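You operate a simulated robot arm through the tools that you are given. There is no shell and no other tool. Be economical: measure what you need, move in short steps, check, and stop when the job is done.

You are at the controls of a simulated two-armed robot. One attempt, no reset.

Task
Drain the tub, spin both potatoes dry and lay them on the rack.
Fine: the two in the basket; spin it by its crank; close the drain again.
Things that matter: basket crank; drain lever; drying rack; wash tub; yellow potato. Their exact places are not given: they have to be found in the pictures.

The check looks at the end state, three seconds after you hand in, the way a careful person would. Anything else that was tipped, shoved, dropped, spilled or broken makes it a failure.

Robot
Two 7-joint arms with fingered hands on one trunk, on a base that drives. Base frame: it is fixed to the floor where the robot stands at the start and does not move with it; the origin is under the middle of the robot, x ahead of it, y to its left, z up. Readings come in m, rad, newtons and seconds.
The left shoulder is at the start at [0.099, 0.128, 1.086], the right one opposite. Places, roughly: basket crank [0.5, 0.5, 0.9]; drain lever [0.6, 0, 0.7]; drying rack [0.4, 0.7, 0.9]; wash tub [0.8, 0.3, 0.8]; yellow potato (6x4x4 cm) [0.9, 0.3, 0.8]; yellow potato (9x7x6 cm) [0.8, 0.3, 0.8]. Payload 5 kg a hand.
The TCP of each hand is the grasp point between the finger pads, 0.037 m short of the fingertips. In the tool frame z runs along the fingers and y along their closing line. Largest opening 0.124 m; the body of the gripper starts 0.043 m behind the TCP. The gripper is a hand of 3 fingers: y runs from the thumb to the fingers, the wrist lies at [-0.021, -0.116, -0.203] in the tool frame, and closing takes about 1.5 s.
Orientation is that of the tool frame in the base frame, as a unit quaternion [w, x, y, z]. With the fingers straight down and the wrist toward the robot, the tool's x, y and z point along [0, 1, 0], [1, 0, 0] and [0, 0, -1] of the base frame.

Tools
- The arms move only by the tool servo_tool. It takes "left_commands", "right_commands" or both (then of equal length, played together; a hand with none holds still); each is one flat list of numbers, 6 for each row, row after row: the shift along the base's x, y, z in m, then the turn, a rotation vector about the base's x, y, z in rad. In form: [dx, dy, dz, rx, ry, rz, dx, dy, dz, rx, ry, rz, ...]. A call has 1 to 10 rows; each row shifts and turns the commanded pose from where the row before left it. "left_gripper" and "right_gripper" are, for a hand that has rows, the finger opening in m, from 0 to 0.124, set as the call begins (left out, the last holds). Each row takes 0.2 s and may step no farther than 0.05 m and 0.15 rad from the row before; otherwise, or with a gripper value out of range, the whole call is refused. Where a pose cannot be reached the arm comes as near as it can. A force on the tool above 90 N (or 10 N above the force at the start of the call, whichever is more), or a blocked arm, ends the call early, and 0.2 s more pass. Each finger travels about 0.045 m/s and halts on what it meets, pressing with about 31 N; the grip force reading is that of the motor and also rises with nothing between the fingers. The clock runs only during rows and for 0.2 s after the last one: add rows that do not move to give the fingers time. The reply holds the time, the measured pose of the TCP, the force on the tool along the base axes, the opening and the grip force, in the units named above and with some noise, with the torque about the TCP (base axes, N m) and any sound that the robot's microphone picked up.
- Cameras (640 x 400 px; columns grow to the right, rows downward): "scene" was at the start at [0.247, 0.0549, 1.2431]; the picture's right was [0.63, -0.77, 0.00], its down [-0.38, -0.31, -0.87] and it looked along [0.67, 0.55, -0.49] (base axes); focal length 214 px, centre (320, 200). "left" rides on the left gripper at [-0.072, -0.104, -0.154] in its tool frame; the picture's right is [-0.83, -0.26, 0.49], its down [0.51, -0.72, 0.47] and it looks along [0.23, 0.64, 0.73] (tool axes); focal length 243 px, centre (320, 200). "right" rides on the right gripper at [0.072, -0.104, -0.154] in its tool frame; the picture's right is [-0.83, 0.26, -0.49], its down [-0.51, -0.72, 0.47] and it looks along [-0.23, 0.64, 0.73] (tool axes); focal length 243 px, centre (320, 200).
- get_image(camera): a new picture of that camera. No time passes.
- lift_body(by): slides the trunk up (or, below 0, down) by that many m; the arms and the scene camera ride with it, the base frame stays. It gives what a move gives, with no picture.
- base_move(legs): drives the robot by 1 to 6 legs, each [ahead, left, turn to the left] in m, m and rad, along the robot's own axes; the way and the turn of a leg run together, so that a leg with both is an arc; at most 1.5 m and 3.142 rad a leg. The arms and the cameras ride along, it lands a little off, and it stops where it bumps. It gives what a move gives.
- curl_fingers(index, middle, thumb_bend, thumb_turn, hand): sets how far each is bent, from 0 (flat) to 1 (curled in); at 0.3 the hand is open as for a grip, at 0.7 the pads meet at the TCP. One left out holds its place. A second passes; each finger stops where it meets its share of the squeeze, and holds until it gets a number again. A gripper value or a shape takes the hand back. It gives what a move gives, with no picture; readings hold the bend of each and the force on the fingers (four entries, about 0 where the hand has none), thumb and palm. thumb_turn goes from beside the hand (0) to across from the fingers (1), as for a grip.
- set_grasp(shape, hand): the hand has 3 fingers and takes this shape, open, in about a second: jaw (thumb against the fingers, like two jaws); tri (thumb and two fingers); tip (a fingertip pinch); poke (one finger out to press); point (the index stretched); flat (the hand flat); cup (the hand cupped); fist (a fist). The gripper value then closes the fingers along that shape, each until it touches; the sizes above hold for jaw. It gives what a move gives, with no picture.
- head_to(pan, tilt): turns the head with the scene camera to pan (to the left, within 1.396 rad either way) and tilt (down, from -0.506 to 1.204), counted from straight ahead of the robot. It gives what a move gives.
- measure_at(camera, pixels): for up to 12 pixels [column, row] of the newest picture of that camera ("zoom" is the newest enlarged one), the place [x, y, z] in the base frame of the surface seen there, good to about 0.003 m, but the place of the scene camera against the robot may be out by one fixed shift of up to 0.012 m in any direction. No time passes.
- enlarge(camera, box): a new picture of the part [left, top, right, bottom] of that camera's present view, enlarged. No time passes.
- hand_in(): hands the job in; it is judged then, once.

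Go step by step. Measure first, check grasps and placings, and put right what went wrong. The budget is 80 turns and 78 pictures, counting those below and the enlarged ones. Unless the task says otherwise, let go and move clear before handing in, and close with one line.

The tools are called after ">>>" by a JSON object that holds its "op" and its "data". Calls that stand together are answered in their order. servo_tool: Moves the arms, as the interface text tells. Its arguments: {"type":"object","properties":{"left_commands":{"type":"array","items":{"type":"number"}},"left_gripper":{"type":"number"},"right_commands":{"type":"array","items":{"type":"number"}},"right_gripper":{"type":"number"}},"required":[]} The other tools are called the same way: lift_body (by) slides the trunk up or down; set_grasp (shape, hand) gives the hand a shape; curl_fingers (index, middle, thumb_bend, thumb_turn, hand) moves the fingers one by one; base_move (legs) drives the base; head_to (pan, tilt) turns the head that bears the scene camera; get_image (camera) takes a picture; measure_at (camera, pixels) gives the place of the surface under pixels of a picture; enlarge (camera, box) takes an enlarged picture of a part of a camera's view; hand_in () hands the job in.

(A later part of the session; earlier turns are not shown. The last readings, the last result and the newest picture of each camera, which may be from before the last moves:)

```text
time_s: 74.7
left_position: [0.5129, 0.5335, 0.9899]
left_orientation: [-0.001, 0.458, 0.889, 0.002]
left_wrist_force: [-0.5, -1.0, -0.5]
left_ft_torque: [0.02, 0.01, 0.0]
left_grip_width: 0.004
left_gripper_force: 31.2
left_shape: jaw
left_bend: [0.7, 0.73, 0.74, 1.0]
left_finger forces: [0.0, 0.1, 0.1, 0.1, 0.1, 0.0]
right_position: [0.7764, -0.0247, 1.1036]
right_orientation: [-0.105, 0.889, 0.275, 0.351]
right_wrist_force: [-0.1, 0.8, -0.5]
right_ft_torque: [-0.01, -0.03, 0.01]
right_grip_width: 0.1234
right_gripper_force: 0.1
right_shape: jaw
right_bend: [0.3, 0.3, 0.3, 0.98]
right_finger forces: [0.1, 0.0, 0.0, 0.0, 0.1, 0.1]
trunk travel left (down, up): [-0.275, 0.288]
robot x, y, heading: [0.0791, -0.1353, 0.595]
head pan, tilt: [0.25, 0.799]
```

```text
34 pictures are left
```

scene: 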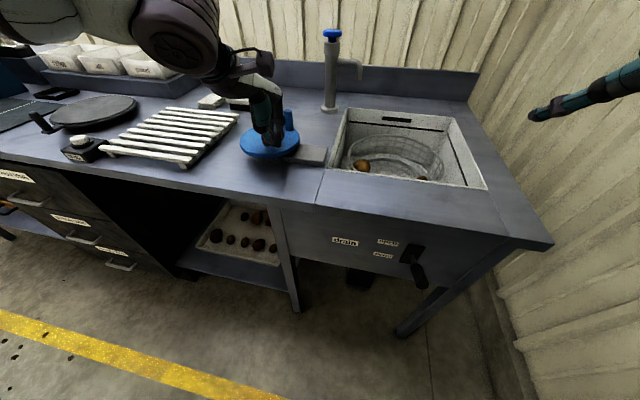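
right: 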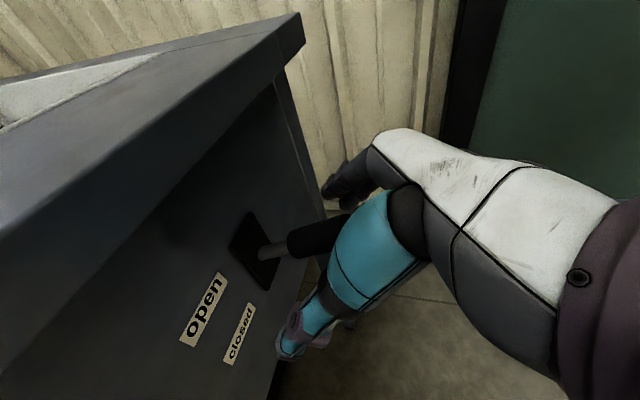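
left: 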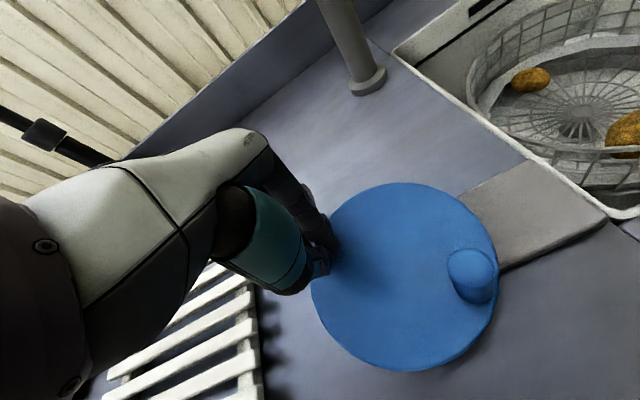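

The knob slipped out in the first half and is coasting at (470,275). I'll compare the potatoes' colour with before.

>>> {"op": "enlarge", "data": {"camera": "left", "box": [480, 45, 640, 145]}}

>>> {"op": "servo_tool", "data": {"left_commands": [0, 0, 0.035, 0, 0, 0, 0, 0, 0.035, 0, 0, 0, 0, 0, 0, 0, 0, 0, 0, 0, 0, 0, 0, 0, 0, 0, 0, 0, 0, 0, 0, 0, 0, 0, 0, 0, 0, 0, 0, 0, 0, 0, 0, 0, 0, 0, 0, 0, 0, 0, 0, 0, 0, 0], "left_gripper": 0.09}}

>>> {"op": "get_image", "data": {"camera": "left"}}

```text
4.00 times, centred on (560, 95) of left
```

zoom: 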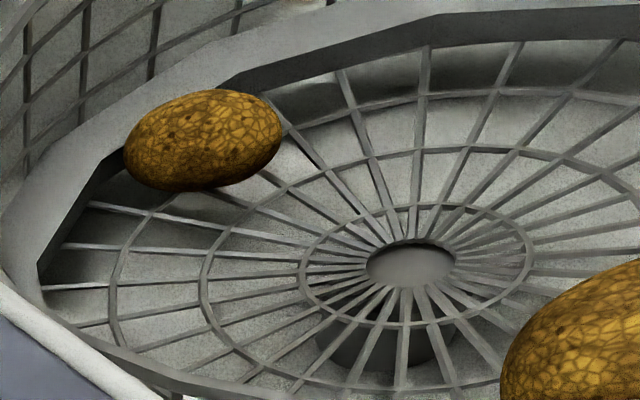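

```text
time_s: 76.7
left_position: [0.5133, 0.5351, 1.0591]
left_orientation: [-0.002, 0.459, 0.889, 0.002]
left_wrist_force: [-0.4, 0.6, -0.3]
left_ft_torque: [0.03, 0.0, -0.01]
left_grip_width: 0.09
left_gripper_force: 0.1
left_shape: jaw
left_bend: [0.27, 0.37, 0.57, 0.99]
left_finger forces: [0.0, 0.0, 0.0, 0.0, 0.1, 0.0]
right_position: [0.7753, -0.0241, 1.1031]
right_orientation: [-0.105, 0.89, 0.275, 0.349]
right_wrist_force: [-0.4, 1.2, -0.2]
right_ft_torque: [-0.01, 0.04, 0.01]
right_grip_width: 0.1235
right_gripper_force: 0.1
right_shape: jaw
right_bend: [0.3, 0.3, 0.3, 0.98]
right_finger forces: [0.1, 0.1, 0.0, 0.0, 0.0, 0.0]
trunk travel left (down, up): [-0.275, 0.288]
robot x, y, heading: [0.0812, -0.1363, 0.593]
head pan, tilt: [0.25, 0.799]
```

```text
32 pictures are left
```

left: 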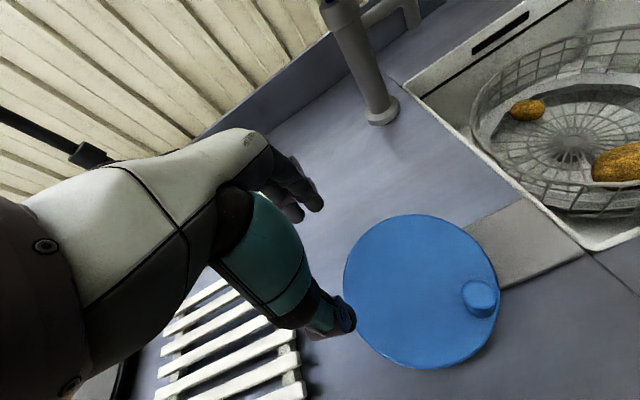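

The knob seems to rest at (480,297). I'll measure it and regrip for another careful turn, with a regrip in the middle.

>>> {"op": "measure_at", "data": {"camera": "left", "pixels": [[478, 290], [482, 296], [485, 308], [486, 315]]}}

>>> {"op": "enlarge", "data": {"camera": "scene", "box": [200, 90, 440, 240]}}

```text
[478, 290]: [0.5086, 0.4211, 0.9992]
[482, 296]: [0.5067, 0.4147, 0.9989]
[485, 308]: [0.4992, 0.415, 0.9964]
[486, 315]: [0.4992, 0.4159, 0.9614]
```

```text
2.67 times, centred on (320, 165) of scene
```

zoom: 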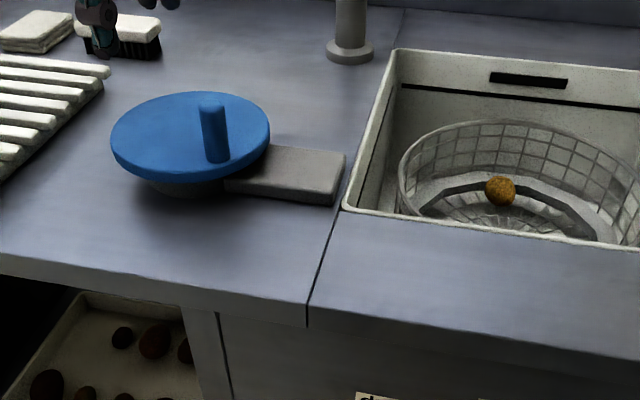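

>>> {"op": "measure_at", "data": {"camera": "zoom", "pixels": [[212, 120], [214, 145], [208, 105]]}}

```text
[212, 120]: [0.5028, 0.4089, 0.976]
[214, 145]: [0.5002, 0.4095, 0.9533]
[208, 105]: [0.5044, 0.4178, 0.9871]
```

Fitting all knob positions gives centre (0.518, 0.4743) and radius 0.061. With this better circle I'll grip at (0.508, 0.414) and turn.

>>> {"op": "servo_tool", "data": {"left_commands": [-0.0018, -0.0403, 0, 0, 0, 0, -0.0018, -0.0403, 0, 0, 0, 0, -0.0018, -0.0403, 0, 0, 0, 0, 0, 0, -0.025, 0, 0, 0, 0, 0, -0.025, 0, 0, 0, 0, 0, -0.024, 0, 0, 0]}}

>>> {"op": "servo_tool", "data": {"left_commands": [0, 0, 0, 0, 0, 0, 0, 0, 0, 0, 0, 0, 0, 0, 0, 0, 0, 0, 0, 0, 0, 0, 0, 0, 0, 0, 0, 0, 0, 0, 0, 0, 0, 0, 0, 0, 0, 0, 0, 0, 0, 0, 0, 0, 0, 0, 0, 0], "left_gripper": 0}}

>>> {"op": "servo_tool", "data": {"left_commands": [0.0085, -0.0008, 0, 0, 0, 0, 0.0168, 0.0019, 0, 0, 0, 0, 0.021, 0.01, 0, 0, 0, 0, 0.0157, 0.0172, 0, 0, 0, 0, 0.0081, 0.0218, 0, 0, 0, 0, -0.0007, 0.0232, 0, 0, 0, 0, -0.0093, 0.0213, 0, 0, 0, 0, -0.0166, 0.0163, 0, 0, 0, 0, -0.0153, 0.0073, 0, 0, 0, 0, -0.0083, 0.002, 0, 0, 0, 0]}}

>>> {"op": "servo_tool", "data": {"left_commands": [-0.0085, 0.0008, 0, 0, 0, 0, -0.0168, -0.0019, 0, 0, 0, 0, -0.021, -0.01, 0, 0, 0, 0, -0.0157, -0.0172, 0, 0, 0, 0, -0.0081, -0.0218, 0, 0, 0, 0, 0.0007, -0.0232, 0, 0, 0, 0, 0.0093, -0.0213, 0, 0, 0, 0, 0.0166, -0.0163, 0, 0, 0, 0, 0.0153, -0.0073, 0, 0, 0, 0, 0.0083, -0.002, 0, 0, 0, 0]}}

>>> {"op": "get_image", "data": {"camera": "left"}}

```text
time_s: 78.1
left_position: [0.5095, 0.4146, 0.9857]
left_orientation: [-0.002, 0.459, 0.888, 0.002]
left_wrist_force: [-0.7, 0.5, -0.5]
left_ft_torque: [0.02, 0.0, 0.03]
left_grip_width: 0.09
left_gripper_force: 0.1
left_shape: jaw
left_bend: [0.27, 0.37, 0.57, 0.99]
left_finger forces: [0.0, 0.1, 0.0, 0.0, 0.0, 0.0]
right_position: [0.7751, -0.0254, 1.1035]
right_orientation: [-0.105, 0.889, 0.275, 0.35]
right_wrist_force: [0.8, 0.6, 0.3]
right_ft_torque: [0.01, 0.01, -0.03]
right_grip_width: 0.1237
right_gripper_force: 0.1
right_shape: jaw
right_bend: [0.3, 0.3, 0.3, 0.98]
right_finger forces: [0.0, 0.0, 0.1, 0.0, 0.0, 0.0]
trunk travel left (down, up): [-0.275, 0.288]
robot x, y, heading: [0.0812, -0.1387, 0.599]
head pan, tilt: [0.25, 0.799]
```

```text
time_s: 79.9
left_position: [0.5095, 0.4146, 0.9855]
left_orientation: [-0.002, 0.458, 0.889, 0.001]
left_wrist_force: [0.0, -5.2, -4.2]
left_ft_torque: [-0.17, 0.01, 0.0]
left_grip_width: 0.0117
left_gripper_force: 30.9
left_shape: jaw
left_bend: [0.72, 0.63, 0.73, 1.0]
left_finger forces: [14.1, 9.8, 0.0, 0.0, 25.0, 0.1]
right_position: [0.7754, -0.0243, 1.1033]
right_orientation: [-0.105, 0.89, 0.275, 0.349]
right_wrist_force: [0.0, 0.3, 0.4]
right_ft_torque: [-0.01, -0.04, -0.02]
right_grip_width: 0.1239
right_gripper_force: 0.0
right_shape: jaw
right_bend: [0.3, 0.3, 0.3, 0.98]
right_finger forces: [0.0, 0.1, 0.0, 0.0, 0.0, 0.0]
trunk travel left (down, up): [-0.275, 0.288]
robot x, y, heading: [0.0815, -0.1387, 0.597]
head pan, tilt: [0.25, 0.799]
```

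```text
time_s: 82.1
left_position: [0.5286, 0.5384, 0.9849]
left_orientation: [-0.002, 0.458, 0.889, 0.001]
left_wrist_force: [21.2, 19.6, 0.4]
left_ft_torque: [1.78, -0.21, 1.0]
left_grip_width: 0.0081
left_gripper_force: 31.1
left_shape: jaw
left_bend: [0.54, 0.73, 0.82, 0.94]
left_finger forces: [49.2, 21.3, 0.0, 0.0, 34.0, 0.1]
right_position: [0.7777, -0.023, 1.1009]
right_orientation: [-0.104, 0.89, 0.275, 0.349]
right_wrist_force: [-0.1, 0.4, 0.1]
right_ft_torque: [0.03, 0.02, -0.04]
right_grip_width: 0.1238
right_gripper_force: 0.1
right_shape: jaw
right_bend: [0.3, 0.3, 0.3, 0.98]
right_finger forces: [0.0, 0.1, 0.0, 0.0, 0.1, 0.0]
trunk travel left (down, up): [-0.275, 0.288]
robot x, y, heading: [0.0839, -0.1378, 0.595]
head pan, tilt: [0.25, 0.799]
```

```text
time_s: 83.2
left_position: [0.4532, 0.5254, 0.9831]
left_orientation: [-0.011, 0.44, 0.898, 0.006]
left_wrist_force: [-29.7, 58.7, -3.6]
left_ft_torque: [2.38, 1.11, 2.93]
left_grip_width: 0.0333
left_gripper_force: 31.1
left_shape: jaw
left_bend: [0.45, 0.73, 0.79, 1.0]
left_finger forces: [70.9, 0.1, 0.1, 0.0, 10.8, 0.0]
right_position: [0.7739, -0.0167, 1.1043]
right_orientation: [-0.105, 0.889, 0.277, 0.349]
right_wrist_force: [-0.1, -0.5, -0.4]
right_ft_torque: [0.03, 0.03, 0.08]
right_grip_width: 0.1237
right_gripper_force: 0.0
right_shape: jaw
right_bend: [0.3, 0.3, 0.3, 0.98]
right_finger forces: [0.0, 0.1, 0.1, 0.0, 0.0, 0.0]
trunk travel left (down, up): [-0.275, 0.288]
robot x, y, heading: [0.0825, -0.1358, 0.607]
head pan, tilt: [0.25, 0.799]
stopped in row 5 (left hand): the force on the tool passed its limit at 100 N (the readings are from after the stop); the commanded pose is now the measured one
```

```text
30 pictures are left
```

left: 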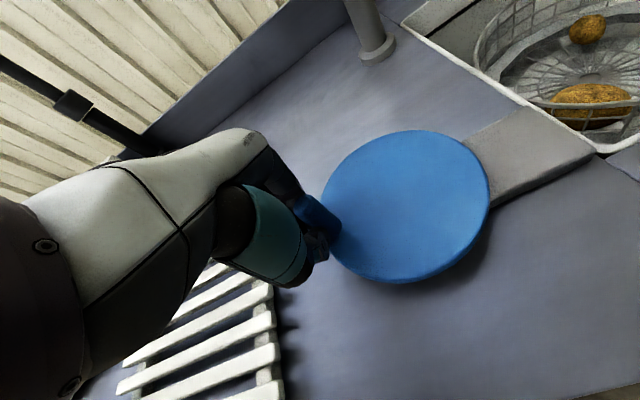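

The knob wedged in the fingers again near this angle. I'll open, rise, let it coast and look at the potatoes.

>>> {"op": "servo_tool", "data": {"left_commands": [0, 0, 0, 0, 0, 0, 0, 0, 0, 0, 0, 0, 0, 0, 0, 0, 0, 0, 0, 0, 0.035, 0, 0, 0, 0, 0, 0.035, 0, 0, 0, 0, 0, 0, 0, 0, 0, 0, 0, 0, 0, 0, 0, 0, 0, 0, 0, 0, 0, 0, 0, 0, 0, 0, 0, 0, 0, 0, 0, 0, 0], "left_gripper": 0.09}}

>>> {"op": "get_image", "data": {"camera": "left"}}

>>> {"op": "enlarge", "data": {"camera": "left", "box": [440, 20, 640, 145]}}

```text
time_s: 85.4
left_position: [0.4618, 0.5159, 1.0577]
left_orientation: [-0.006, 0.448, 0.894, 0.006]
left_wrist_force: [-0.5, 1.0, -0.4]
left_ft_torque: [-0.03, -0.02, 0.0]
left_grip_width: 0.0899
left_gripper_force: 0.0
left_shape: jaw
left_bend: [0.27, 0.36, 0.57, 0.99]
left_finger forces: [0.0, 0.1, 0.0, 0.0, 0.0, 0.0]
right_position: [0.7755, -0.0235, 1.1029]
right_orientation: [-0.106, 0.889, 0.275, 0.35]
right_wrist_force: [0.6, -0.1, 0.3]
right_ft_torque: [0.01, -0.01, -0.01]
right_grip_width: 0.1237
right_gripper_force: 0.1
right_shape: jaw
right_bend: [0.3, 0.3, 0.3, 0.98]
right_finger forces: [0.1, 0.1, 0.1, 0.0, 0.0, 0.1]
trunk travel left (down, up): [-0.275, 0.288]
robot x, y, heading: [0.0825, -0.1413, 0.599]
head pan, tilt: [0.25, 0.799]
```

```text
29 pictures are left
```

left: 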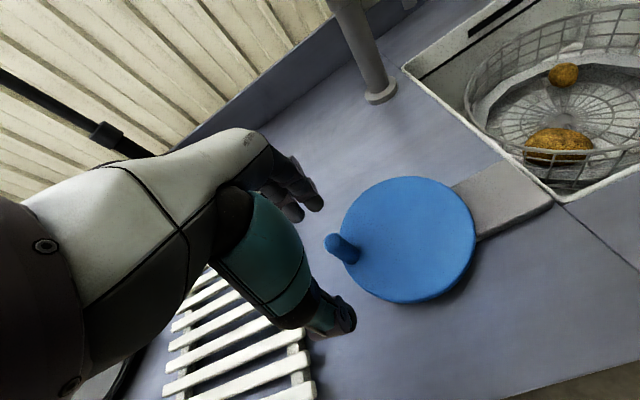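

```text
3.20 times, centred on (540, 82) of left
```

zoom: 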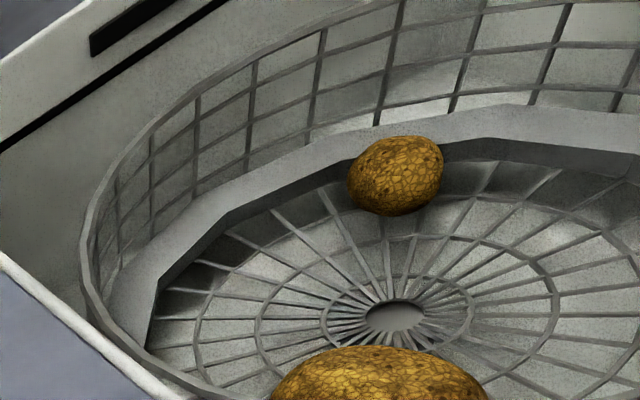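

The colour is still getting a little lighter, so I'll do some more turning in shorter strokes with regrips. First the knob's place.

>>> {"op": "measure_at", "data": {"camera": "left", "pixels": [[333, 238], [342, 247], [352, 258]]}}

```text
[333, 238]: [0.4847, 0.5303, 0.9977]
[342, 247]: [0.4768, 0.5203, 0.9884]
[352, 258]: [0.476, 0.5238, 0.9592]
```

The knob is at about (0.482, 0.524). I'll grip it, make a 160° stroke, regrip, then another stroke.

>>> {"op": "servo_tool", "data": {"left_commands": [0.01, 0.004, 0, 0, 0, -0.025, 0.01, 0.004, 0, 0, 0, -0.025, 0, 0, -0.025, 0, 0, 0, 0, 0, -0.025, 0, 0, 0, 0, 0, -0.022, 0, 0, 0]}}

>>> {"op": "servo_tool", "data": {"left_commands": [0, 0, 0, 0, 0, 0, 0, 0, 0, 0, 0, 0, 0, 0, 0, 0, 0, 0, 0, 0, 0, 0, 0, 0, 0, 0, 0, 0, 0, 0, 0, 0, 0, 0, 0, 0, 0, 0, 0, 0, 0, 0, 0, 0, 0, 0, 0, 0], "left_gripper": 0}}

>>> {"op": "servo_tool", "data": {"left_commands": [-0.0065, -0.0055, 0, 0, 0, 0, -0.0094, -0.0115, 0, 0, 0, 0, -0.0075, -0.0176, 0, 0, 0, 0, -0.0015, -0.0211, 0, 0, 0, 0, 0.0058, -0.0204, 0, 0, 0, 0, 0.0124, -0.0172, 0, 0, 0, 0, 0.0175, -0.0119, 0, 0, 0, 0, 0.0184, -0.005, 0, 0, 0, 0, 0.0149, 0.0002, 0, 0, 0, 0, 0.0083, 0.0018, 0, 0, 0, 0]}}

>>> {"op": "servo_tool", "data": {"left_commands": [0, 0, 0, 0, 0, 0, 0, 0, 0, 0, 0, 0, 0, 0, 0, 0, 0, 0], "left_gripper": 0.04}}

>>> {"op": "servo_tool", "data": {"left_commands": [0, 0, 0, 0, 0, 0, 0, 0, 0, 0, 0, 0, 0, 0, 0, 0, 0, 0, 0, 0, 0, 0, 0, 0, 0, 0, 0, 0, 0, 0], "left_gripper": 0}}

>>> {"op": "get_image", "data": {"camera": "left"}}

```text
time_s: 86.6
left_position: [0.4794, 0.5222, 0.9851]
left_orientation: [-0.006, 0.47, 0.882, 0.008]
left_wrist_force: [0.2, 0.7, -0.1]
left_ft_torque: [-0.01, -0.02, 0.01]
left_grip_width: 0.0901
left_gripper_force: 0.0
left_shape: jaw
left_bend: [0.27, 0.36, 0.57, 0.99]
left_finger forces: [0.1, 0.0, 0.1, 0.0, 0.1, 0.0]
right_position: [0.7757, -0.0236, 1.1023]
right_orientation: [-0.106, 0.89, 0.275, 0.349]
right_wrist_force: [0.1, -0.4, -0.5]
right_ft_torque: [-0.01, -0.05, -0.02]
right_grip_width: 0.1234
right_gripper_force: 0.0
right_shape: jaw
right_bend: [0.3, 0.3, 0.3, 0.98]
right_finger forces: [0.1, 0.0, 0.0, 0.0, 0.0, 0.0]
trunk travel left (down, up): [-0.275, 0.288]
robot x, y, heading: [0.0817, -0.1327, 0.606]
head pan, tilt: [0.25, 0.799]
```

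```text
time_s: 88.4
left_position: [0.4802, 0.5208, 0.9866]
left_orientation: [-0.005, 0.471, 0.882, 0.006]
left_wrist_force: [4.8, -8.3, -4.8]
left_ft_torque: [-0.25, -0.13, -0.15]
left_grip_width: 0.0108
left_gripper_force: 31.0
left_shape: jaw
left_bend: [0.72, 0.59, 0.71, 1.0]
left_finger forces: [16.1, 11.3, 0.0, 0.0, 24.9, 0.1]
right_position: [0.7751, -0.0231, 1.1032]
right_orientation: [-0.106, 0.889, 0.276, 0.35]
right_wrist_force: [0.0, -0.1, 0.1]
right_ft_torque: [0.02, -0.04, 0.02]
right_grip_width: 0.1237
right_gripper_force: 0.0
right_shape: jaw
right_bend: [0.3, 0.3, 0.3, 0.98]
right_finger forces: [0.0, 0.0, 0.0, 0.0, 0.0, 0.0]
trunk travel left (down, up): [-0.275, 0.288]
robot x, y, heading: [0.0813, -0.1339, 0.596]
head pan, tilt: [0.25, 0.799]
```

```text
time_s: 90.6
left_position: [0.5311, 0.4125, 0.9841]
left_orientation: [-0.005, 0.471, 0.882, 0.006]
left_wrist_force: [1.0, -0.5, 0.5]
left_ft_torque: [0.02, 0.03, -0.02]
left_grip_width: 0.0085
left_gripper_force: 30.8
left_shape: jaw
left_bend: [0.72, 0.73, 0.75, 1.0]
left_finger forces: [0.0, 0.0, 0.0, 0.0, 0.1, 0.0]
right_position: [0.7764, -0.0231, 1.1034]
right_orientation: [-0.106, 0.889, 0.276, 0.349]
right_wrist_force: [0.6, -0.2, -0.1]
right_ft_torque: [-0.01, -0.02, 0.0]
right_grip_width: 0.1239
right_gripper_force: 0.1
right_shape: jaw
right_bend: [0.3, 0.3, 0.3, 0.98]
right_finger forces: [0.0, 0.1, 0.1, 0.0, 0.0, 0.0]
trunk travel left (down, up): [-0.275, 0.288]
robot x, y, heading: [0.0806, -0.1374, 0.601]
head pan, tilt: [0.25, 0.799]
```

```text
time_s: 91.4
left_position: [0.5315, 0.4139, 0.9846]
left_orientation: [-0.005, 0.47, 0.882, 0.006]
left_wrist_force: [-0.6, -0.6, 0.8]
left_ft_torque: [0.03, -0.03, -0.02]
left_grip_width: 0.0398
left_gripper_force: 0.1
left_shape: jaw
left_bend: [0.74, 0.53, 0.73, 1.0]
left_finger forces: [0.9, 0.1, 0.0, 0.1, 0.0, 0.1]
right_position: [0.775, -0.0238, 1.1035]
right_orientation: [-0.106, 0.889, 0.276, 0.349]
right_wrist_force: [-0.1, -1.2, 0.4]
right_ft_torque: [0.02, -0.01, 0.02]
right_grip_width: 0.1239
right_gripper_force: 0.2
right_shape: jaw
right_bend: [0.3, 0.3, 0.3, 0.98]
right_finger forces: [0.1, 0.1, 0.0, 0.0, 0.0, 0.0]
trunk travel left (down, up): [-0.275, 0.288]
robot x, y, heading: [0.0821, -0.1393, 0.603]
head pan, tilt: [0.25, 0.799]
```

```text
time_s: 92.6
left_position: [0.5294, 0.4126, 0.9839]
left_orientation: [-0.005, 0.47, 0.882, 0.006]
left_wrist_force: [0.5, -0.1, 1.3]
left_ft_torque: [-0.02, -0.04, -0.02]
left_grip_width: 0.0078
left_gripper_force: 31.4
left_shape: jaw
left_bend: [0.74, 0.7, 0.78, 1.0]
left_finger forces: [0.1, 0.1, 0.0, 0.0, 0.1, 0.1]
right_position: [0.7755, -0.0248, 1.1032]
right_orientation: [-0.106, 0.889, 0.275, 0.349]
right_wrist_force: [-0.2, 0.0, -1.0]
right_ft_torque: [0.04, -0.02, -0.01]
right_grip_width: 0.1239
right_gripper_force: 0.1
right_shape: jaw
right_bend: [0.3, 0.3, 0.3, 0.98]
right_finger forces: [0.0, 0.0, 0.0, 0.1, 0.0, 0.0]
trunk travel left (down, up): [-0.275, 0.288]
robot x, y, heading: [0.0821, -0.1382, 0.598]
head pan, tilt: [0.25, 0.799]
```

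```text
27 pictures are left
```

left: 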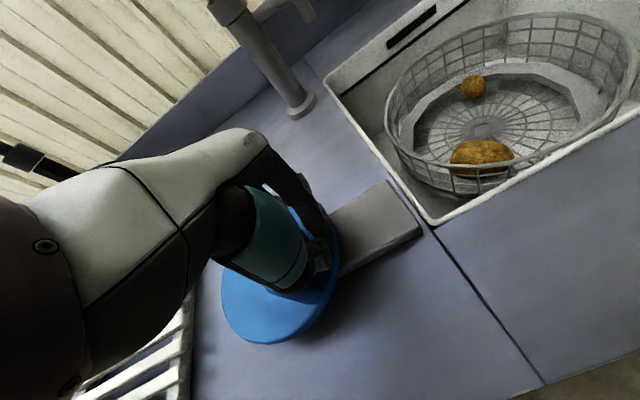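

The knob slipped free on the way again, but the potatoes look quite yellow and settled. I'll rise and compare the colour once more.

>>> {"op": "servo_tool", "data": {"left_commands": [0, 0, 0, 0, 0, 0, 0, 0, 0, 0, 0, 0, 0, 0, 0.04, 0, 0, 0, 0, 0, 0.04, 0, 0, 0, 0, 0, 0, 0, 0, 0, 0, 0, 0, 0, 0, 0, 0, 0, 0, 0, 0, 0, 0, 0, 0, 0, 0, 0], "left_gripper": 0.09}}

>>> {"op": "enlarge", "data": {"camera": "left", "box": [380, 20, 580, 145]}}

>>> {"op": "enlarge", "data": {"camera": "scene", "box": [200, 90, 440, 240]}}

```text
time_s: 94.4
left_position: [0.5329, 0.4117, 1.065]
left_orientation: [-0.005, 0.47, 0.882, 0.007]
left_wrist_force: [-0.5, -0.3, -0.6]
left_ft_torque: [0.0, 0.03, -0.01]
left_grip_width: 0.0896
left_gripper_force: 0.0
left_shape: jaw
left_bend: [0.27, 0.37, 0.57, 0.99]
left_finger forces: [0.1, 0.0, 0.1, 0.0, 0.0, 0.0]
right_position: [0.7749, -0.0244, 1.1039]
right_orientation: [-0.106, 0.889, 0.277, 0.35]
right_wrist_force: [-0.9, -0.5, 0.5]
right_ft_torque: [-0.02, 0.0, -0.01]
right_grip_width: 0.1238
right_gripper_force: 0.0
right_shape: jaw
right_bend: [0.3, 0.3, 0.3, 0.98]
right_finger forces: [0.0, 0.0, 0.0, 0.0, 0.0, 0.1]
trunk travel left (down, up): [-0.275, 0.288]
robot x, y, heading: [0.0797, -0.1338, 0.605]
head pan, tilt: [0.25, 0.799]
```

```text
3.20 times, centred on (480, 82) of left
```

zoom: 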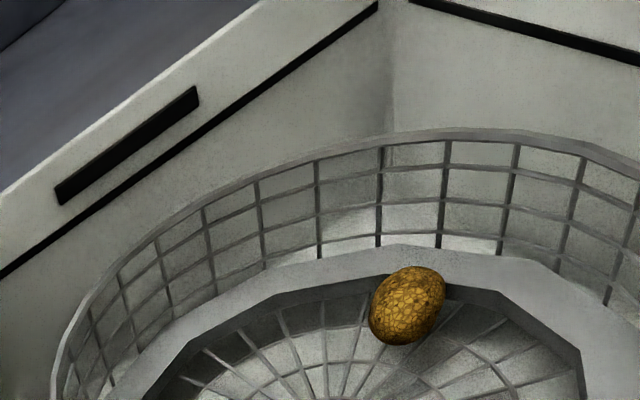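

```text
2.67 times, centred on (320, 165) of scene
```

zoom: 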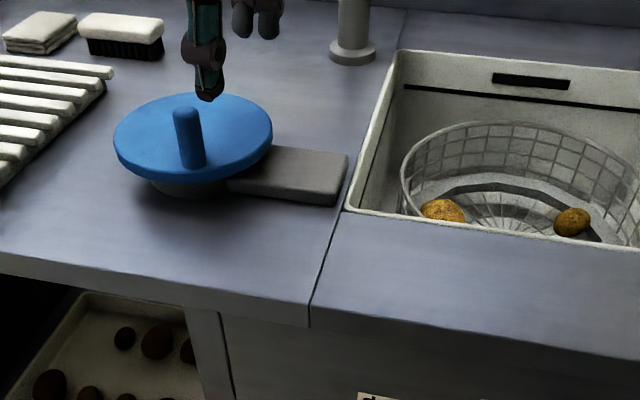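

I'll do one more grip-and-turn to be safe; measuring the knob at (188,135) in the zoom.

>>> {"op": "measure_at", "data": {"camera": "zoom", "pixels": [[186, 125], [189, 140], [191, 155]]}}

>>> {"op": "servo_tool", "data": {"left_commands": [0, 0, 0, 0, 0, 0, 0, 0, 0, 0, 0, 0, 0, 0, 0, 0, 0, 0]}}

>>> {"op": "get_image", "data": {"camera": "scene"}}

>>> {"op": "measure_at", "data": {"camera": "scene", "pixels": [[271, 142], [270, 137], [271, 148]]}}

```text
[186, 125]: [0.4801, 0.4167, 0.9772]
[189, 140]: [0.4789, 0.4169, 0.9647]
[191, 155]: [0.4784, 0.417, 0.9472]
```

```text
time_s: 95.2
left_position: [0.5324, 0.412, 1.0651]
left_orientation: [-0.005, 0.47, 0.883, 0.008]
left_wrist_force: [0.1, 0.3, -0.1]
left_ft_torque: [0.04, -0.02, -0.01]
left_grip_width: 0.0899
left_gripper_force: 0.0
left_shape: jaw
left_bend: [0.27, 0.37, 0.57, 0.99]
left_finger forces: [0.0, 0.1, 0.0, 0.1, 0.0, 0.0]
right_position: [0.7745, -0.0232, 1.1041]
right_orientation: [-0.106, 0.889, 0.275, 0.35]
right_wrist_force: [-0.4, -0.6, 0.1]
right_ft_torque: [-0.02, 0.0, -0.04]
right_grip_width: 0.1238
right_gripper_force: 0.0
right_shape: jaw
right_bend: [0.3, 0.3, 0.3, 0.98]
right_finger forces: [0.1, 0.0, 0.0, 0.1, 0.0, 0.0]
trunk travel left (down, up): [-0.275, 0.288]
robot x, y, heading: [0.0822, -0.1343, 0.601]
head pan, tilt: [0.25, 0.799]
```

```text
24 pictures are left
```

scene: 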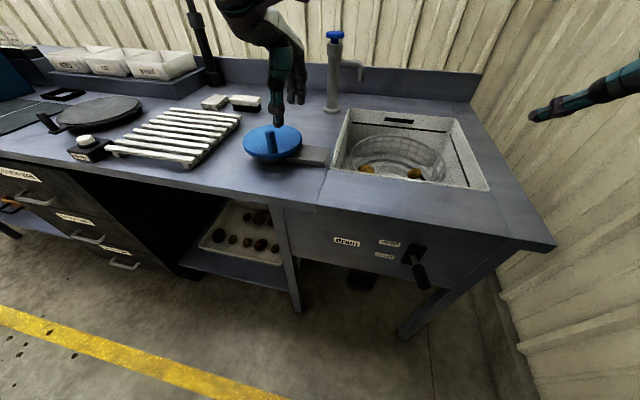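

```text
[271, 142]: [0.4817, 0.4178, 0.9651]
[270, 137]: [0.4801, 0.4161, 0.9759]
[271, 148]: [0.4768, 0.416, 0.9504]
```

The knob rests at about (0.487, 0.421). I'll grip, turn half, regrip, and turn the other half.

>>> {"op": "servo_tool", "data": {"left_commands": [-0.0227, 0.0045, 0, 0, 0, 0, -0.0227, 0.0045, 0, 0, 0, 0, 0, 0, -0.02, 0, 0, 0, 0, 0, -0.02, 0, 0, 0, 0, 0, -0.02, 0, 0, 0, 0, 0, -0.019, 0, 0, 0]}}

>>> {"op": "servo_tool", "data": {"left_commands": [0, 0, 0, 0, 0, 0, 0, 0, 0, 0, 0, 0, 0, 0, 0, 0, 0, 0, 0, 0, 0, 0, 0, 0, 0, 0, 0, 0, 0, 0, 0, 0, 0, 0, 0, 0, 0, 0, 0, 0, 0, 0, 0, 0, 0, 0, 0, 0], "left_gripper": 0}}

>>> {"op": "servo_tool", "data": {"left_commands": [0.0078, -0.0038, 0, 0, 0, 0, 0.0167, -0.0042, 0, 0, 0, 0, 0.0236, 0.0021, 0, 0, 0, 0, 0.0211, 0.0107, 0, 0, 0, 0, 0.0155, 0.0179, 0, 0, 0, 0, 0.0077, 0.0224, 0, 0, 0, 0, -0.0012, 0.0236, 0, 0, 0, 0, -0.01, 0.0214, 0, 0, 0, 0, -0.012, 0.0124, 0, 0, 0, 0, -0.0072, 0.0048, 0, 0, 0, 0]}}

>>> {"op": "servo_tool", "data": {"left_commands": [0, 0, 0, 0, 0, 0, 0, 0, 0, 0, 0, 0, 0, 0, 0, 0, 0, 0], "left_gripper": 0.04}}

>>> {"op": "servo_tool", "data": {"left_commands": [0, 0, 0, 0, 0, 0, 0, 0, 0, 0, 0, 0, 0, 0, 0, 0, 0, 0, 0, 0, 0, 0, 0, 0, 0, 0, 0, 0, 0, 0], "left_gripper": 0}}

>>> {"op": "servo_tool", "data": {"left_commands": [-0.0078, 0.0038, 0, 0, 0, 0, -0.0167, 0.0042, 0, 0, 0, 0, -0.0236, -0.0021, 0, 0, 0, 0, -0.0211, -0.0107, 0, 0, 0, 0, -0.0155, -0.0179, 0, 0, 0, 0, -0.0077, -0.0224, 0, 0, 0, 0, 0.0012, -0.0236, 0, 0, 0, 0, 0.01, -0.0214, 0, 0, 0, 0, 0.012, -0.0124, 0, 0, 0, 0, 0.0072, -0.0048, 0, 0, 0, 0]}}

>>> {"op": "get_image", "data": {"camera": "left"}}

```text
time_s: 96.6
left_position: [0.4878, 0.4211, 0.9843]
left_orientation: [-0.006, 0.47, 0.882, 0.006]
left_wrist_force: [-0.4, 0.6, -0.1]
left_ft_torque: [-0.04, 0.0, -0.02]
left_grip_width: 0.0897
left_gripper_force: 0.0
left_shape: jaw
left_bend: [0.27, 0.37, 0.57, 0.99]
left_finger forces: [0.0, 0.1, 0.0, 0.0, 0.0, 0.0]
right_position: [0.7753, -0.0239, 1.1032]
right_orientation: [-0.106, 0.889, 0.276, 0.349]
right_wrist_force: [0.0, -0.5, 0.3]
right_ft_torque: [-0.02, 0.0, -0.01]
right_grip_width: 0.124
right_gripper_force: 0.0
right_shape: jaw
right_bend: [0.3, 0.3, 0.3, 0.98]
right_finger forces: [0.1, 0.0, 0.1, 0.0, 0.0, 0.1]
trunk travel left (down, up): [-0.275, 0.288]
robot x, y, heading: [0.0812, -0.1323, 0.602]
head pan, tilt: [0.25, 0.799]
```

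```text
time_s: 98.4
left_position: [0.4866, 0.4209, 0.9845]
left_orientation: [-0.006, 0.47, 0.883, 0.005]
left_wrist_force: [-4.5, -11.2, -3.3]
left_ft_torque: [-0.26, 0.12, -0.06]
left_grip_width: 0.0141
left_gripper_force: 30.7
left_shape: jaw
left_bend: [0.74, 0.62, 0.72, 1.0]
left_finger forces: [9.9, 9.4, 0.1, 0.0, 29.2, 0.1]
right_position: [0.7753, -0.0239, 1.104]
right_orientation: [-0.106, 0.889, 0.275, 0.351]
right_wrist_force: [-0.2, 0.2, -0.4]
right_ft_torque: [0.01, 0.02, -0.02]
right_grip_width: 0.1239
right_gripper_force: 0.0
right_shape: jaw
right_bend: [0.3, 0.3, 0.3, 0.98]
right_finger forces: [0.0, 0.0, 0.1, 0.0, 0.1, 0.1]
trunk travel left (down, up): [-0.275, 0.288]
robot x, y, heading: [0.0838, -0.1385, 0.6]
head pan, tilt: [0.25, 0.799]
```

```text
time_s: 100.6
left_position: [0.5503, 0.5327, 0.9843]
left_orientation: [-0.006, 0.469, 0.883, 0.005]
left_wrist_force: [6.2, 2.4, -24.7]
left_ft_torque: [1.0, 0.71, 0.55]
left_grip_width: 0.0081
left_gripper_force: 31.2
left_shape: jaw
left_bend: [0.74, 0.72, 0.81, 0.92]
left_finger forces: [12.8, 45.4, 0.0, 0.0, 40.3, 0.0]
right_position: [0.7767, -0.0224, 1.1016]
right_orientation: [-0.106, 0.89, 0.275, 0.349]
right_wrist_force: [0.8, -0.1, 0.2]
right_ft_torque: [0.03, 0.01, -0.03]
right_grip_width: 0.1238
right_gripper_force: 0.1
right_shape: jaw
right_bend: [0.3, 0.3, 0.3, 0.98]
right_finger forces: [0.1, 0.0, 0.0, 0.0, 0.0, 0.1]
trunk travel left (down, up): [-0.275, 0.288]
robot x, y, heading: [0.0772, -0.1371, 0.601]
head pan, tilt: [0.25, 0.799]
```

```text
time_s: 101.4
left_position: [0.5487, 0.5304, 0.9869]
left_orientation: [-0.006, 0.471, 0.882, 0.007]
left_wrist_force: [-0.1, 0.3, -0.6]
left_ft_torque: [0.02, 0.05, 0.01]
left_grip_width: 0.0397
left_gripper_force: 0.2
left_shape: jaw
left_bend: [0.74, 0.53, 0.73, 1.0]
left_finger forces: [0.0, 0.0, 0.1, 0.0, 0.0, 0.0]
right_position: [0.7743, -0.0234, 1.1029]
right_orientation: [-0.106, 0.889, 0.276, 0.35]
right_wrist_force: [-1.2, 0.1, 0.1]
right_ft_torque: [0.02, -0.02, 0.03]
right_grip_width: 0.1236
right_gripper_force: 0.0
right_shape: jaw
right_bend: [0.3, 0.3, 0.3, 0.98]
right_finger forces: [0.0, 0.0, 0.0, 0.1, 0.0, 0.0]
trunk travel left (down, up): [-0.275, 0.288]
robot x, y, heading: [0.079, -0.1341, 0.598]
head pan, tilt: [0.25, 0.799]
```

```text
time_s: 102.6
left_position: [0.5492, 0.5299, 0.9853]
left_orientation: [-0.006, 0.47, 0.883, 0.006]
left_wrist_force: [-4.4, -6.2, -1.3]
left_ft_torque: [-0.16, 0.01, 0.02]
left_grip_width: 0.0082
left_gripper_force: 31.0
left_shape: jaw
left_bend: [0.73, 0.71, 0.72, 1.0]
left_finger forces: [20.5, 3.4, 0.1, 0.1, 28.1, 0.0]
right_position: [0.7748, -0.0238, 1.1039]
right_orientation: [-0.107, 0.889, 0.276, 0.35]
right_wrist_force: [-0.1, 0.4, -0.3]
right_ft_torque: [-0.03, 0.04, -0.02]
right_grip_width: 0.1238
right_gripper_force: 0.0
right_shape: jaw
right_bend: [0.3, 0.3, 0.3, 0.98]
right_finger forces: [0.0, 0.0, 0.0, 0.0, 0.0, 0.1]
trunk travel left (down, up): [-0.275, 0.288]
robot x, y, heading: [0.082, -0.1406, 0.598]
head pan, tilt: [0.25, 0.799]
```

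```text
time_s: 104.1
left_position: [0.4491, 0.4779, 0.9872]
left_orientation: [-0.011, 0.464, 0.886, 0.006]
left_wrist_force: [-9.7, -24.1, 11.9]
left_ft_torque: [-0.61, 0.07, -0.06]
left_grip_width: 0.0081
left_gripper_force: 30.6
left_shape: jaw
left_bend: [0.73, 0.71, 0.75, 0.96]
left_finger forces: [15.9, 8.2, 0.0, 0.0, 40.4, 0.1]
right_position: [0.7735, -0.0221, 1.1038]
right_orientation: [-0.109, 0.888, 0.278, 0.349]
right_wrist_force: [0.7, 0.8, -0.4]
right_ft_torque: [0.01, 0.02, 0.0]
right_grip_width: 0.1236
right_gripper_force: 0.1
right_shape: jaw
right_bend: [0.3, 0.3, 0.3, 0.98]
right_finger forces: [0.1, 0.0, 0.0, 0.0, 0.0, 0.0]
trunk travel left (down, up): [-0.275, 0.288]
robot x, y, heading: [0.0809, -0.1324, 0.61]
head pan, tilt: [0.25, 0.799]
stopped in row 7 (left hand): the force on the tool passed its limit at 93 N (the readings are from after the stop); the commanded pose is now the measured one
```

```text
23 pictures are left
```

left: 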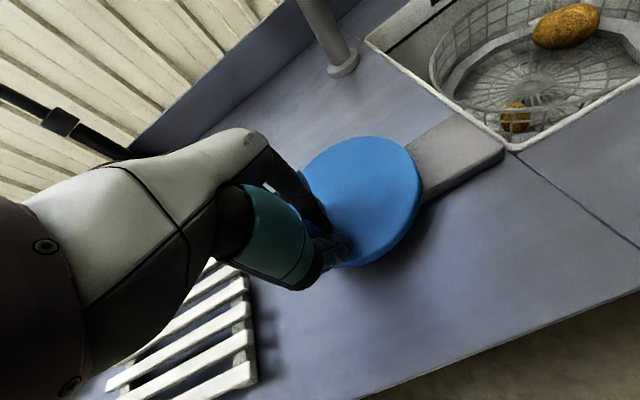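

The knob is still held, just stalled at 177°. I'll regrip, do one last slow 140° stroke, then release, rise and let everything settle.

>>> {"op": "servo_tool", "data": {"left_commands": [0.003, 0, 0, 0, 0, 0, 0.003, 0, 0, 0, 0, 0, 0, 0, 0, 0, 0, 0], "left_gripper": 0.04}}

>>> {"op": "servo_tool", "data": {"left_commands": [0, 0, 0, 0, 0, 0, 0, 0, 0, 0, 0, 0, 0, 0, 0, 0, 0, 0, 0, 0, 0, 0, 0, 0, 0, 0, 0, 0, 0, 0], "left_gripper": 0}}

>>> {"op": "servo_tool", "data": {"left_commands": [0.0011, -0.0154, 0, 0, 0, 0, 0.0049, -0.0146, 0, 0, 0, 0, 0.0083, -0.013, 0, 0, 0, 0, 0.0113, -0.0105, 0, 0, 0, 0, 0.0135, -0.0074, 0, 0, 0, 0, 0.015, -0.0038, 0, 0, 0, 0, 0.0154, 0, 0, 0, 0, 0, 0.015, 0.0038, 0, 0, 0, 0, 0.0136, 0.0074, 0, 0, 0, 0, 0.0113, 0.0105, 0, 0, 0, 0]}}

>>> {"op": "servo_tool", "data": {"left_commands": [0, 0, 0, 0, 0, 0, 0, 0, 0, 0, 0, 0, 0, 0, 0, 0, 0, 0, 0, 0, 0.045, 0, 0, 0, 0, 0, 0.045, 0, 0, 0, 0, 0, 0.045, 0, 0, 0, 0, 0, 0, 0, 0, 0, 0, 0, 0, 0, 0, 0, 0, 0, 0, 0, 0, 0, 0, 0, 0, 0, 0, 0], "left_gripper": 0.12}}

>>> {"op": "get_image", "data": {"camera": "left"}}

>>> {"op": "enlarge", "data": {"camera": "scene", "box": [200, 90, 440, 240]}}

```text
time_s: 104.9
left_position: [0.4578, 0.4841, 0.9855]
left_orientation: [-0.009, 0.462, 0.887, 0.006]
left_wrist_force: [3.4, 1.4, 1.8]
left_ft_torque: [0.06, -0.15, -0.1]
left_grip_width: 0.0409
left_gripper_force: 0.0
left_shape: jaw
left_bend: [0.74, 0.51, 0.73, 1.0]
left_finger forces: [0.3, 3.2, 0.1, 0.0, 0.0, 0.1]
right_position: [0.7751, -0.0216, 1.1031]
right_orientation: [-0.108, 0.888, 0.279, 0.349]
right_wrist_force: [0.5, -0.3, 0.1]
right_ft_torque: [0.03, -0.06, 0.01]
right_grip_width: 0.1238
right_gripper_force: 0.0
right_shape: jaw
right_bend: [0.3, 0.3, 0.3, 0.98]
right_finger forces: [0.0, 0.0, 0.1, 0.0, 0.0, 0.0]
trunk travel left (down, up): [-0.275, 0.288]
robot x, y, heading: [0.0819, -0.1389, 0.604]
head pan, tilt: [0.25, 0.799]
```

```text
time_s: 106.1
left_position: [0.4562, 0.4832, 0.9848]
left_orientation: [-0.01, 0.463, 0.886, 0.005]
left_wrist_force: [1.6, -2.8, -1.6]
left_ft_torque: [-0.03, -0.03, -0.12]
left_grip_width: 0.0171
left_gripper_force: 31.1
left_shape: jaw
left_bend: [0.74, 0.52, 0.74, 1.0]
left_finger forces: [0.0, 10.5, 0.1, 0.1, 0.0, 0.0]
right_position: [0.7737, -0.0194, 1.1025]
right_orientation: [-0.108, 0.888, 0.278, 0.349]
right_wrist_force: [0.2, -0.6, 0.8]
right_ft_torque: [-0.03, -0.03, -0.02]
right_grip_width: 0.1239
right_gripper_force: 0.1
right_shape: jaw
right_bend: [0.3, 0.3, 0.3, 0.98]
right_finger forces: [0.0, 0.0, 0.0, 0.0, 0.1, 0.0]
trunk travel left (down, up): [-0.275, 0.288]
robot x, y, heading: [0.0804, -0.1331, 0.608]
head pan, tilt: [0.25, 0.799]
```

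```text
time_s: 108.3
left_position: [0.5681, 0.4409, 0.9853]
left_orientation: [-0.011, 0.463, 0.886, 0.006]
left_wrist_force: [0.0, 0.5, 0.5]
left_ft_torque: [0.0, 0.0, -0.03]
left_grip_width: 0.0136
left_gripper_force: 31.2
left_shape: jaw
left_bend: [0.74, 0.59, 0.74, 1.0]
left_finger forces: [0.0, 0.0, 0.1, 0.1, 0.0, 0.0]
right_position: [0.7755, -0.0198, 1.1032]
right_orientation: [-0.109, 0.888, 0.279, 0.348]
right_wrist_force: [-0.1, -0.2, -0.5]
right_ft_torque: [-0.01, 0.02, 0.03]
right_grip_width: 0.1239
right_gripper_force: 0.0
right_shape: jaw
right_bend: [0.3, 0.3, 0.3, 0.98]
right_finger forces: [0.1, 0.0, 0.0, 0.0, 0.0, 0.1]
trunk travel left (down, up): [-0.275, 0.288]
robot x, y, heading: [0.0828, -0.134, 0.606]
head pan, tilt: [0.25, 0.799]
```

```text
time_s: 110.5
left_position: [0.5662, 0.4404, 1.1225]
left_orientation: [-0.01, 0.463, 0.887, 0.005]
left_wrist_force: [0.0, -0.2, 0.8]
left_ft_torque: [-0.01, 0.03, 0.0]
left_grip_width: 0.1195
left_gripper_force: 0.1
left_shape: jaw
left_bend: [0.31, 0.31, 0.31, 0.98]
left_finger forces: [0.1, 0.0, 0.0, 0.0, 0.0, 0.1]
right_position: [0.7749, -0.0187, 1.1033]
right_orientation: [-0.108, 0.888, 0.279, 0.348]
right_wrist_force: [0.2, -0.4, -0.7]
right_ft_torque: [-0.01, 0.02, -0.02]
right_grip_width: 0.124
right_gripper_force: 0.1
right_shape: jaw
right_bend: [0.3, 0.3, 0.3, 0.98]
right_finger forces: [0.0, 0.0, 0.0, 0.1, 0.0, 0.1]
trunk travel left (down, up): [-0.275, 0.288]
robot x, y, heading: [0.0808, -0.1356, 0.605]
head pan, tilt: [0.25, 0.799]
```

```text
22 pictures are left
```

left: 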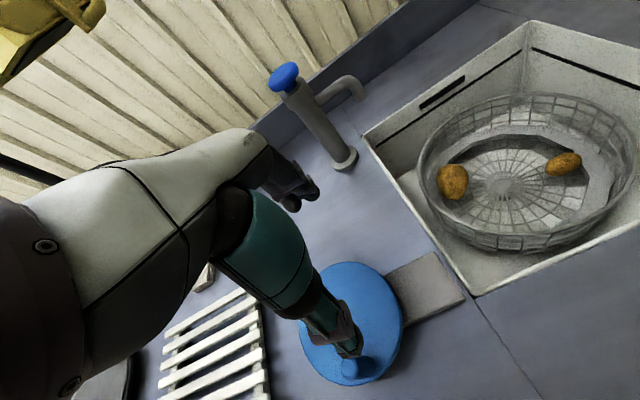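

```text
2.67 times, centred on (320, 165) of scene
```

zoom: 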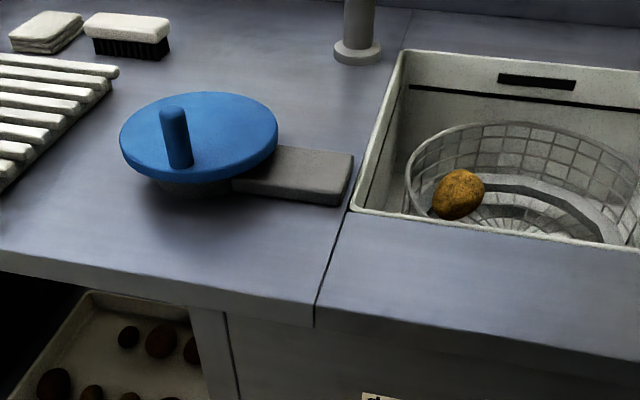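

The potatoes are now matte yellow. I'll bring the left hand over the basket and look down at them.

>>> {"op": "servo_tool", "data": {"left_commands": [0.04, -0.019, 0, 0, 0, 0, 0.04, -0.019, 0, 0, 0, 0, 0.04, -0.019, 0, 0, 0, 0, 0.04, -0.019, 0, 0, 0, 0, 0.04, -0.019, 0, 0, 0, 0, 0.03, -0.019, 0, 0, 0, 0], "left_gripper": 0.124}}

>>> {"op": "get_image", "data": {"camera": "left"}}

```text
time_s: 111.9
left_position: [0.7237, 0.3719, 1.1215]
left_orientation: [-0.009, 0.462, 0.887, 0.007]
left_wrist_force: [-0.6, -0.2, 0.0]
left_ft_torque: [0.03, -0.02, 0.01]
left_grip_width: 0.1239
left_gripper_force: 0.0
left_shape: jaw
left_bend: [0.3, 0.3, 0.3, 0.98]
left_finger forces: [0.0, 0.0, 0.1, 0.0, 0.0, 0.0]
left hand out of reach, approached as far as the arm can: row 4, 5, 6
right_position: [0.7733, -0.0194, 1.1045]
right_orientation: [-0.108, 0.888, 0.278, 0.349]
right_wrist_force: [-0.5, 0.3, 0.4]
right_ft_torque: [0.01, -0.02, 0.03]
right_grip_width: 0.1236
right_gripper_force: 0.0
right_shape: jaw
right_bend: [0.3, 0.3, 0.3, 0.98]
right_finger forces: [0.0, 0.1, 0.0, 0.1, 0.0, 0.1]
trunk travel left (down, up): [-0.275, 0.288]
robot x, y, heading: [0.0817, -0.1314, 0.601]
head pan, tilt: [0.25, 0.799]
```

```text
20 pictures are left
```

left: 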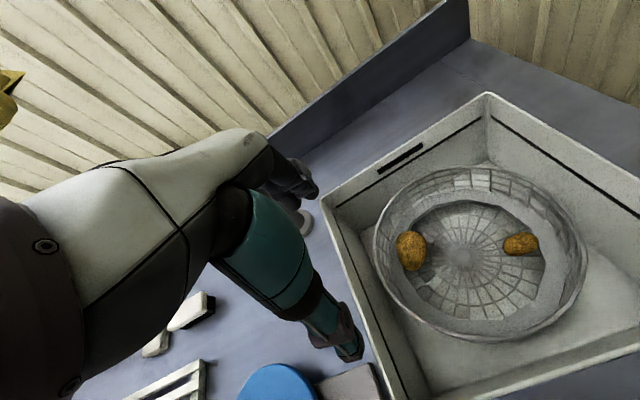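

The basket is at the edge of reach from here. I'll pull the hand back and right (clear of the faucet), then drive 0.12 m closer.

>>> {"op": "servo_tool", "data": {"left_commands": [-0.034, -0.019, 0, 0, 0, 0, -0.034, -0.019, 0, 0, 0, 0, -0.034, -0.019, 0, 0, 0, 0, -0.034, -0.019, 0, 0, 0, 0]}}

>>> {"op": "base_move", "data": {"legs": [[0.12, 0, 0]]}}

>>> {"op": "get_image", "data": {"camera": "left"}}

```text
time_s: 112.9
left_position: [0.5851, 0.2964, 1.1246]
left_orientation: [-0.009, 0.463, 0.886, 0.007]
left_wrist_force: [-0.5, -0.7, -0.8]
left_ft_torque: [0.01, -0.01, 0.0]
left_grip_width: 0.124
left_gripper_force: 0.0
left_shape: jaw
left_bend: [0.3, 0.3, 0.3, 0.98]
left_finger forces: [0.0, 0.1, 0.1, 0.1, 0.0, 0.0]
right_position: [0.7721, -0.0216, 1.1052]
right_orientation: [-0.109, 0.888, 0.278, 0.35]
right_wrist_force: [-0.6, -0.3, 0.4]
right_ft_torque: [0.01, -0.01, 0.03]
right_grip_width: 0.1237
right_gripper_force: 0.0
right_shape: jaw
right_bend: [0.3, 0.3, 0.3, 0.98]
right_finger forces: [0.1, 0.0, 0.0, 0.1, 0.0, 0.0]
trunk travel left (down, up): [-0.275, 0.288]
robot x, y, heading: [0.081, -0.1357, 0.607]
head pan, tilt: [0.25, 0.799]
```

```text
time_s: 114.2
left_position: [0.6837, 0.3647, 1.123]
left_orientation: [-0.011, 0.463, 0.887, 0.006]
left_wrist_force: [-0.3, -0.3, 0.6]
left_ft_torque: [0.02, 0.02, 0.01]
left_grip_width: 0.1241
left_gripper_force: 0.0
left_shape: jaw
left_bend: [0.3, 0.3, 0.3, 0.98]
left_finger forces: [0.0, 0.1, 0.0, 0.0, 0.0, 0.1]
right_position: [0.8674, 0.0468, 1.1042]
right_orientation: [-0.109, 0.888, 0.279, 0.349]
right_wrist_force: [-0.8, 0.2, 0.0]
right_ft_torque: [0.02, -0.01, 0.01]
right_grip_width: 0.1238
right_gripper_force: 0.2
right_shape: jaw
right_bend: [0.3, 0.3, 0.3, 0.98]
right_finger forces: [0.1, 0.0, 0.0, 0.1, 0.0, 0.0]
trunk travel left (down, up): [-0.275, 0.288]
robot x, y, heading: [0.1733, -0.0683, 0.605]
head pan, tilt: [0.25, 0.799]
```

```text
19 pictures are left
```

left: 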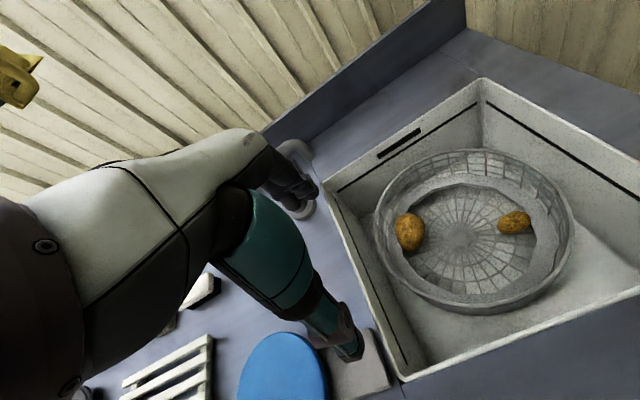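

Both potatoes rest still at (410,232) (large) and (513,222) (small). I'll measure their extents and the basket wall.

>>> {"op": "measure_at", "data": {"camera": "left", "pixels": [[410, 232], [408, 213], [412, 251], [397, 235], [423, 232], [513, 222], [499, 225], [529, 219], [512, 212], [515, 233], [378, 230], [460, 238]]}}

>>> {"op": "enlarge", "data": {"camera": "left", "box": [370, 150, 580, 281]}}

```text
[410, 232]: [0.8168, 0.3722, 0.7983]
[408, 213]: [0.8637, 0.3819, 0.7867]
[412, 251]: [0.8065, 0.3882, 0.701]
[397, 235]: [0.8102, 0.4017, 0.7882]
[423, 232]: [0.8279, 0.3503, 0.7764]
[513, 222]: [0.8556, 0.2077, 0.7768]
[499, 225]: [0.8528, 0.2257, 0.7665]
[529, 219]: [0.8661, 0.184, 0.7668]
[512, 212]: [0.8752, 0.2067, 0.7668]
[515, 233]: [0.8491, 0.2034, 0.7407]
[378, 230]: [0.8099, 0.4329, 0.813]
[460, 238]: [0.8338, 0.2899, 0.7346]
```

```text
3.05 times, centred on (475, 216) of left
```

zoom: 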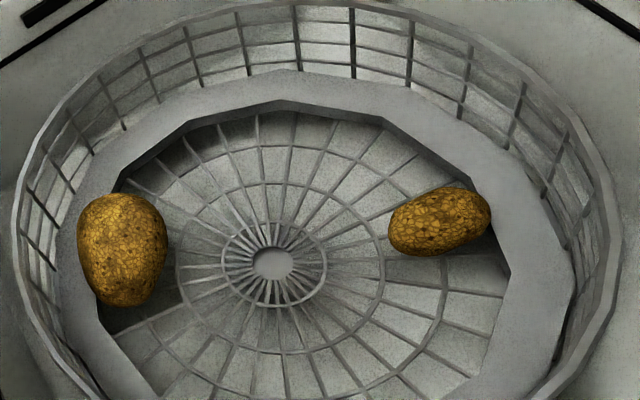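

The large potato is centred near (0.826, 0.376) with its long axis near base x; the small one near (0.860, 0.205), long axis along y. I'll yaw the hand to close along x (keeping the fingers off the basket wall) and move above the large one.

>>> {"op": "servo_tool", "data": {"left_commands": [0.0284, 0.0022, -0.0386, 0, 0, -0.084, 0.0284, 0.0022, -0.0386, 0, 0, -0.084, 0.0284, 0.0022, -0.0386, 0, 0, -0.084, 0.0284, 0.0022, -0.0386, 0, 0, -0.084, 0.0284, 0.0022, -0.0386, 0, 0, -0.084]}}

>>> {"op": "get_image", "data": {"camera": "left"}}

```text
time_s: 115.4
left_position: [0.8285, 0.3767, 0.9245]
left_orientation: [-0.009, 0.638, 0.77, 0.006]
left_wrist_force: [-0.1, 0.9, -0.4]
left_ft_torque: [-0.04, 0.02, -0.02]
left_grip_width: 0.1241
left_gripper_force: 0.1
left_shape: jaw
left_bend: [0.3, 0.3, 0.3, 0.98]
left_finger forces: [0.0, 0.1, 0.0, 0.1, 0.1, 0.1]
right_position: [0.8711, 0.0508, 1.1021]
right_orientation: [-0.107, 0.889, 0.279, 0.348]
right_wrist_force: [-0.1, 0.3, -0.8]
right_ft_torque: [-0.03, 0.01, -0.01]
right_grip_width: 0.1239
right_gripper_force: 0.2
right_shape: jaw
right_bend: [0.3, 0.3, 0.3, 0.98]
right_finger forces: [0.1, 0.1, 0.0, 0.0, 0.1, 0.1]
trunk travel left (down, up): [-0.275, 0.288]
robot x, y, heading: [0.1734, -0.0695, 0.607]
head pan, tilt: [0.25, 0.799]
```

```text
17 pictures are left
```

left: 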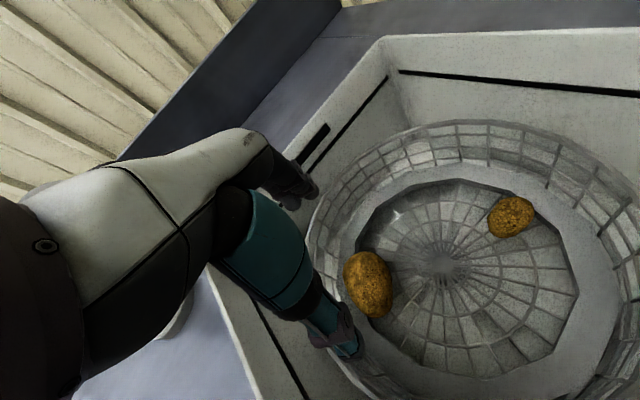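

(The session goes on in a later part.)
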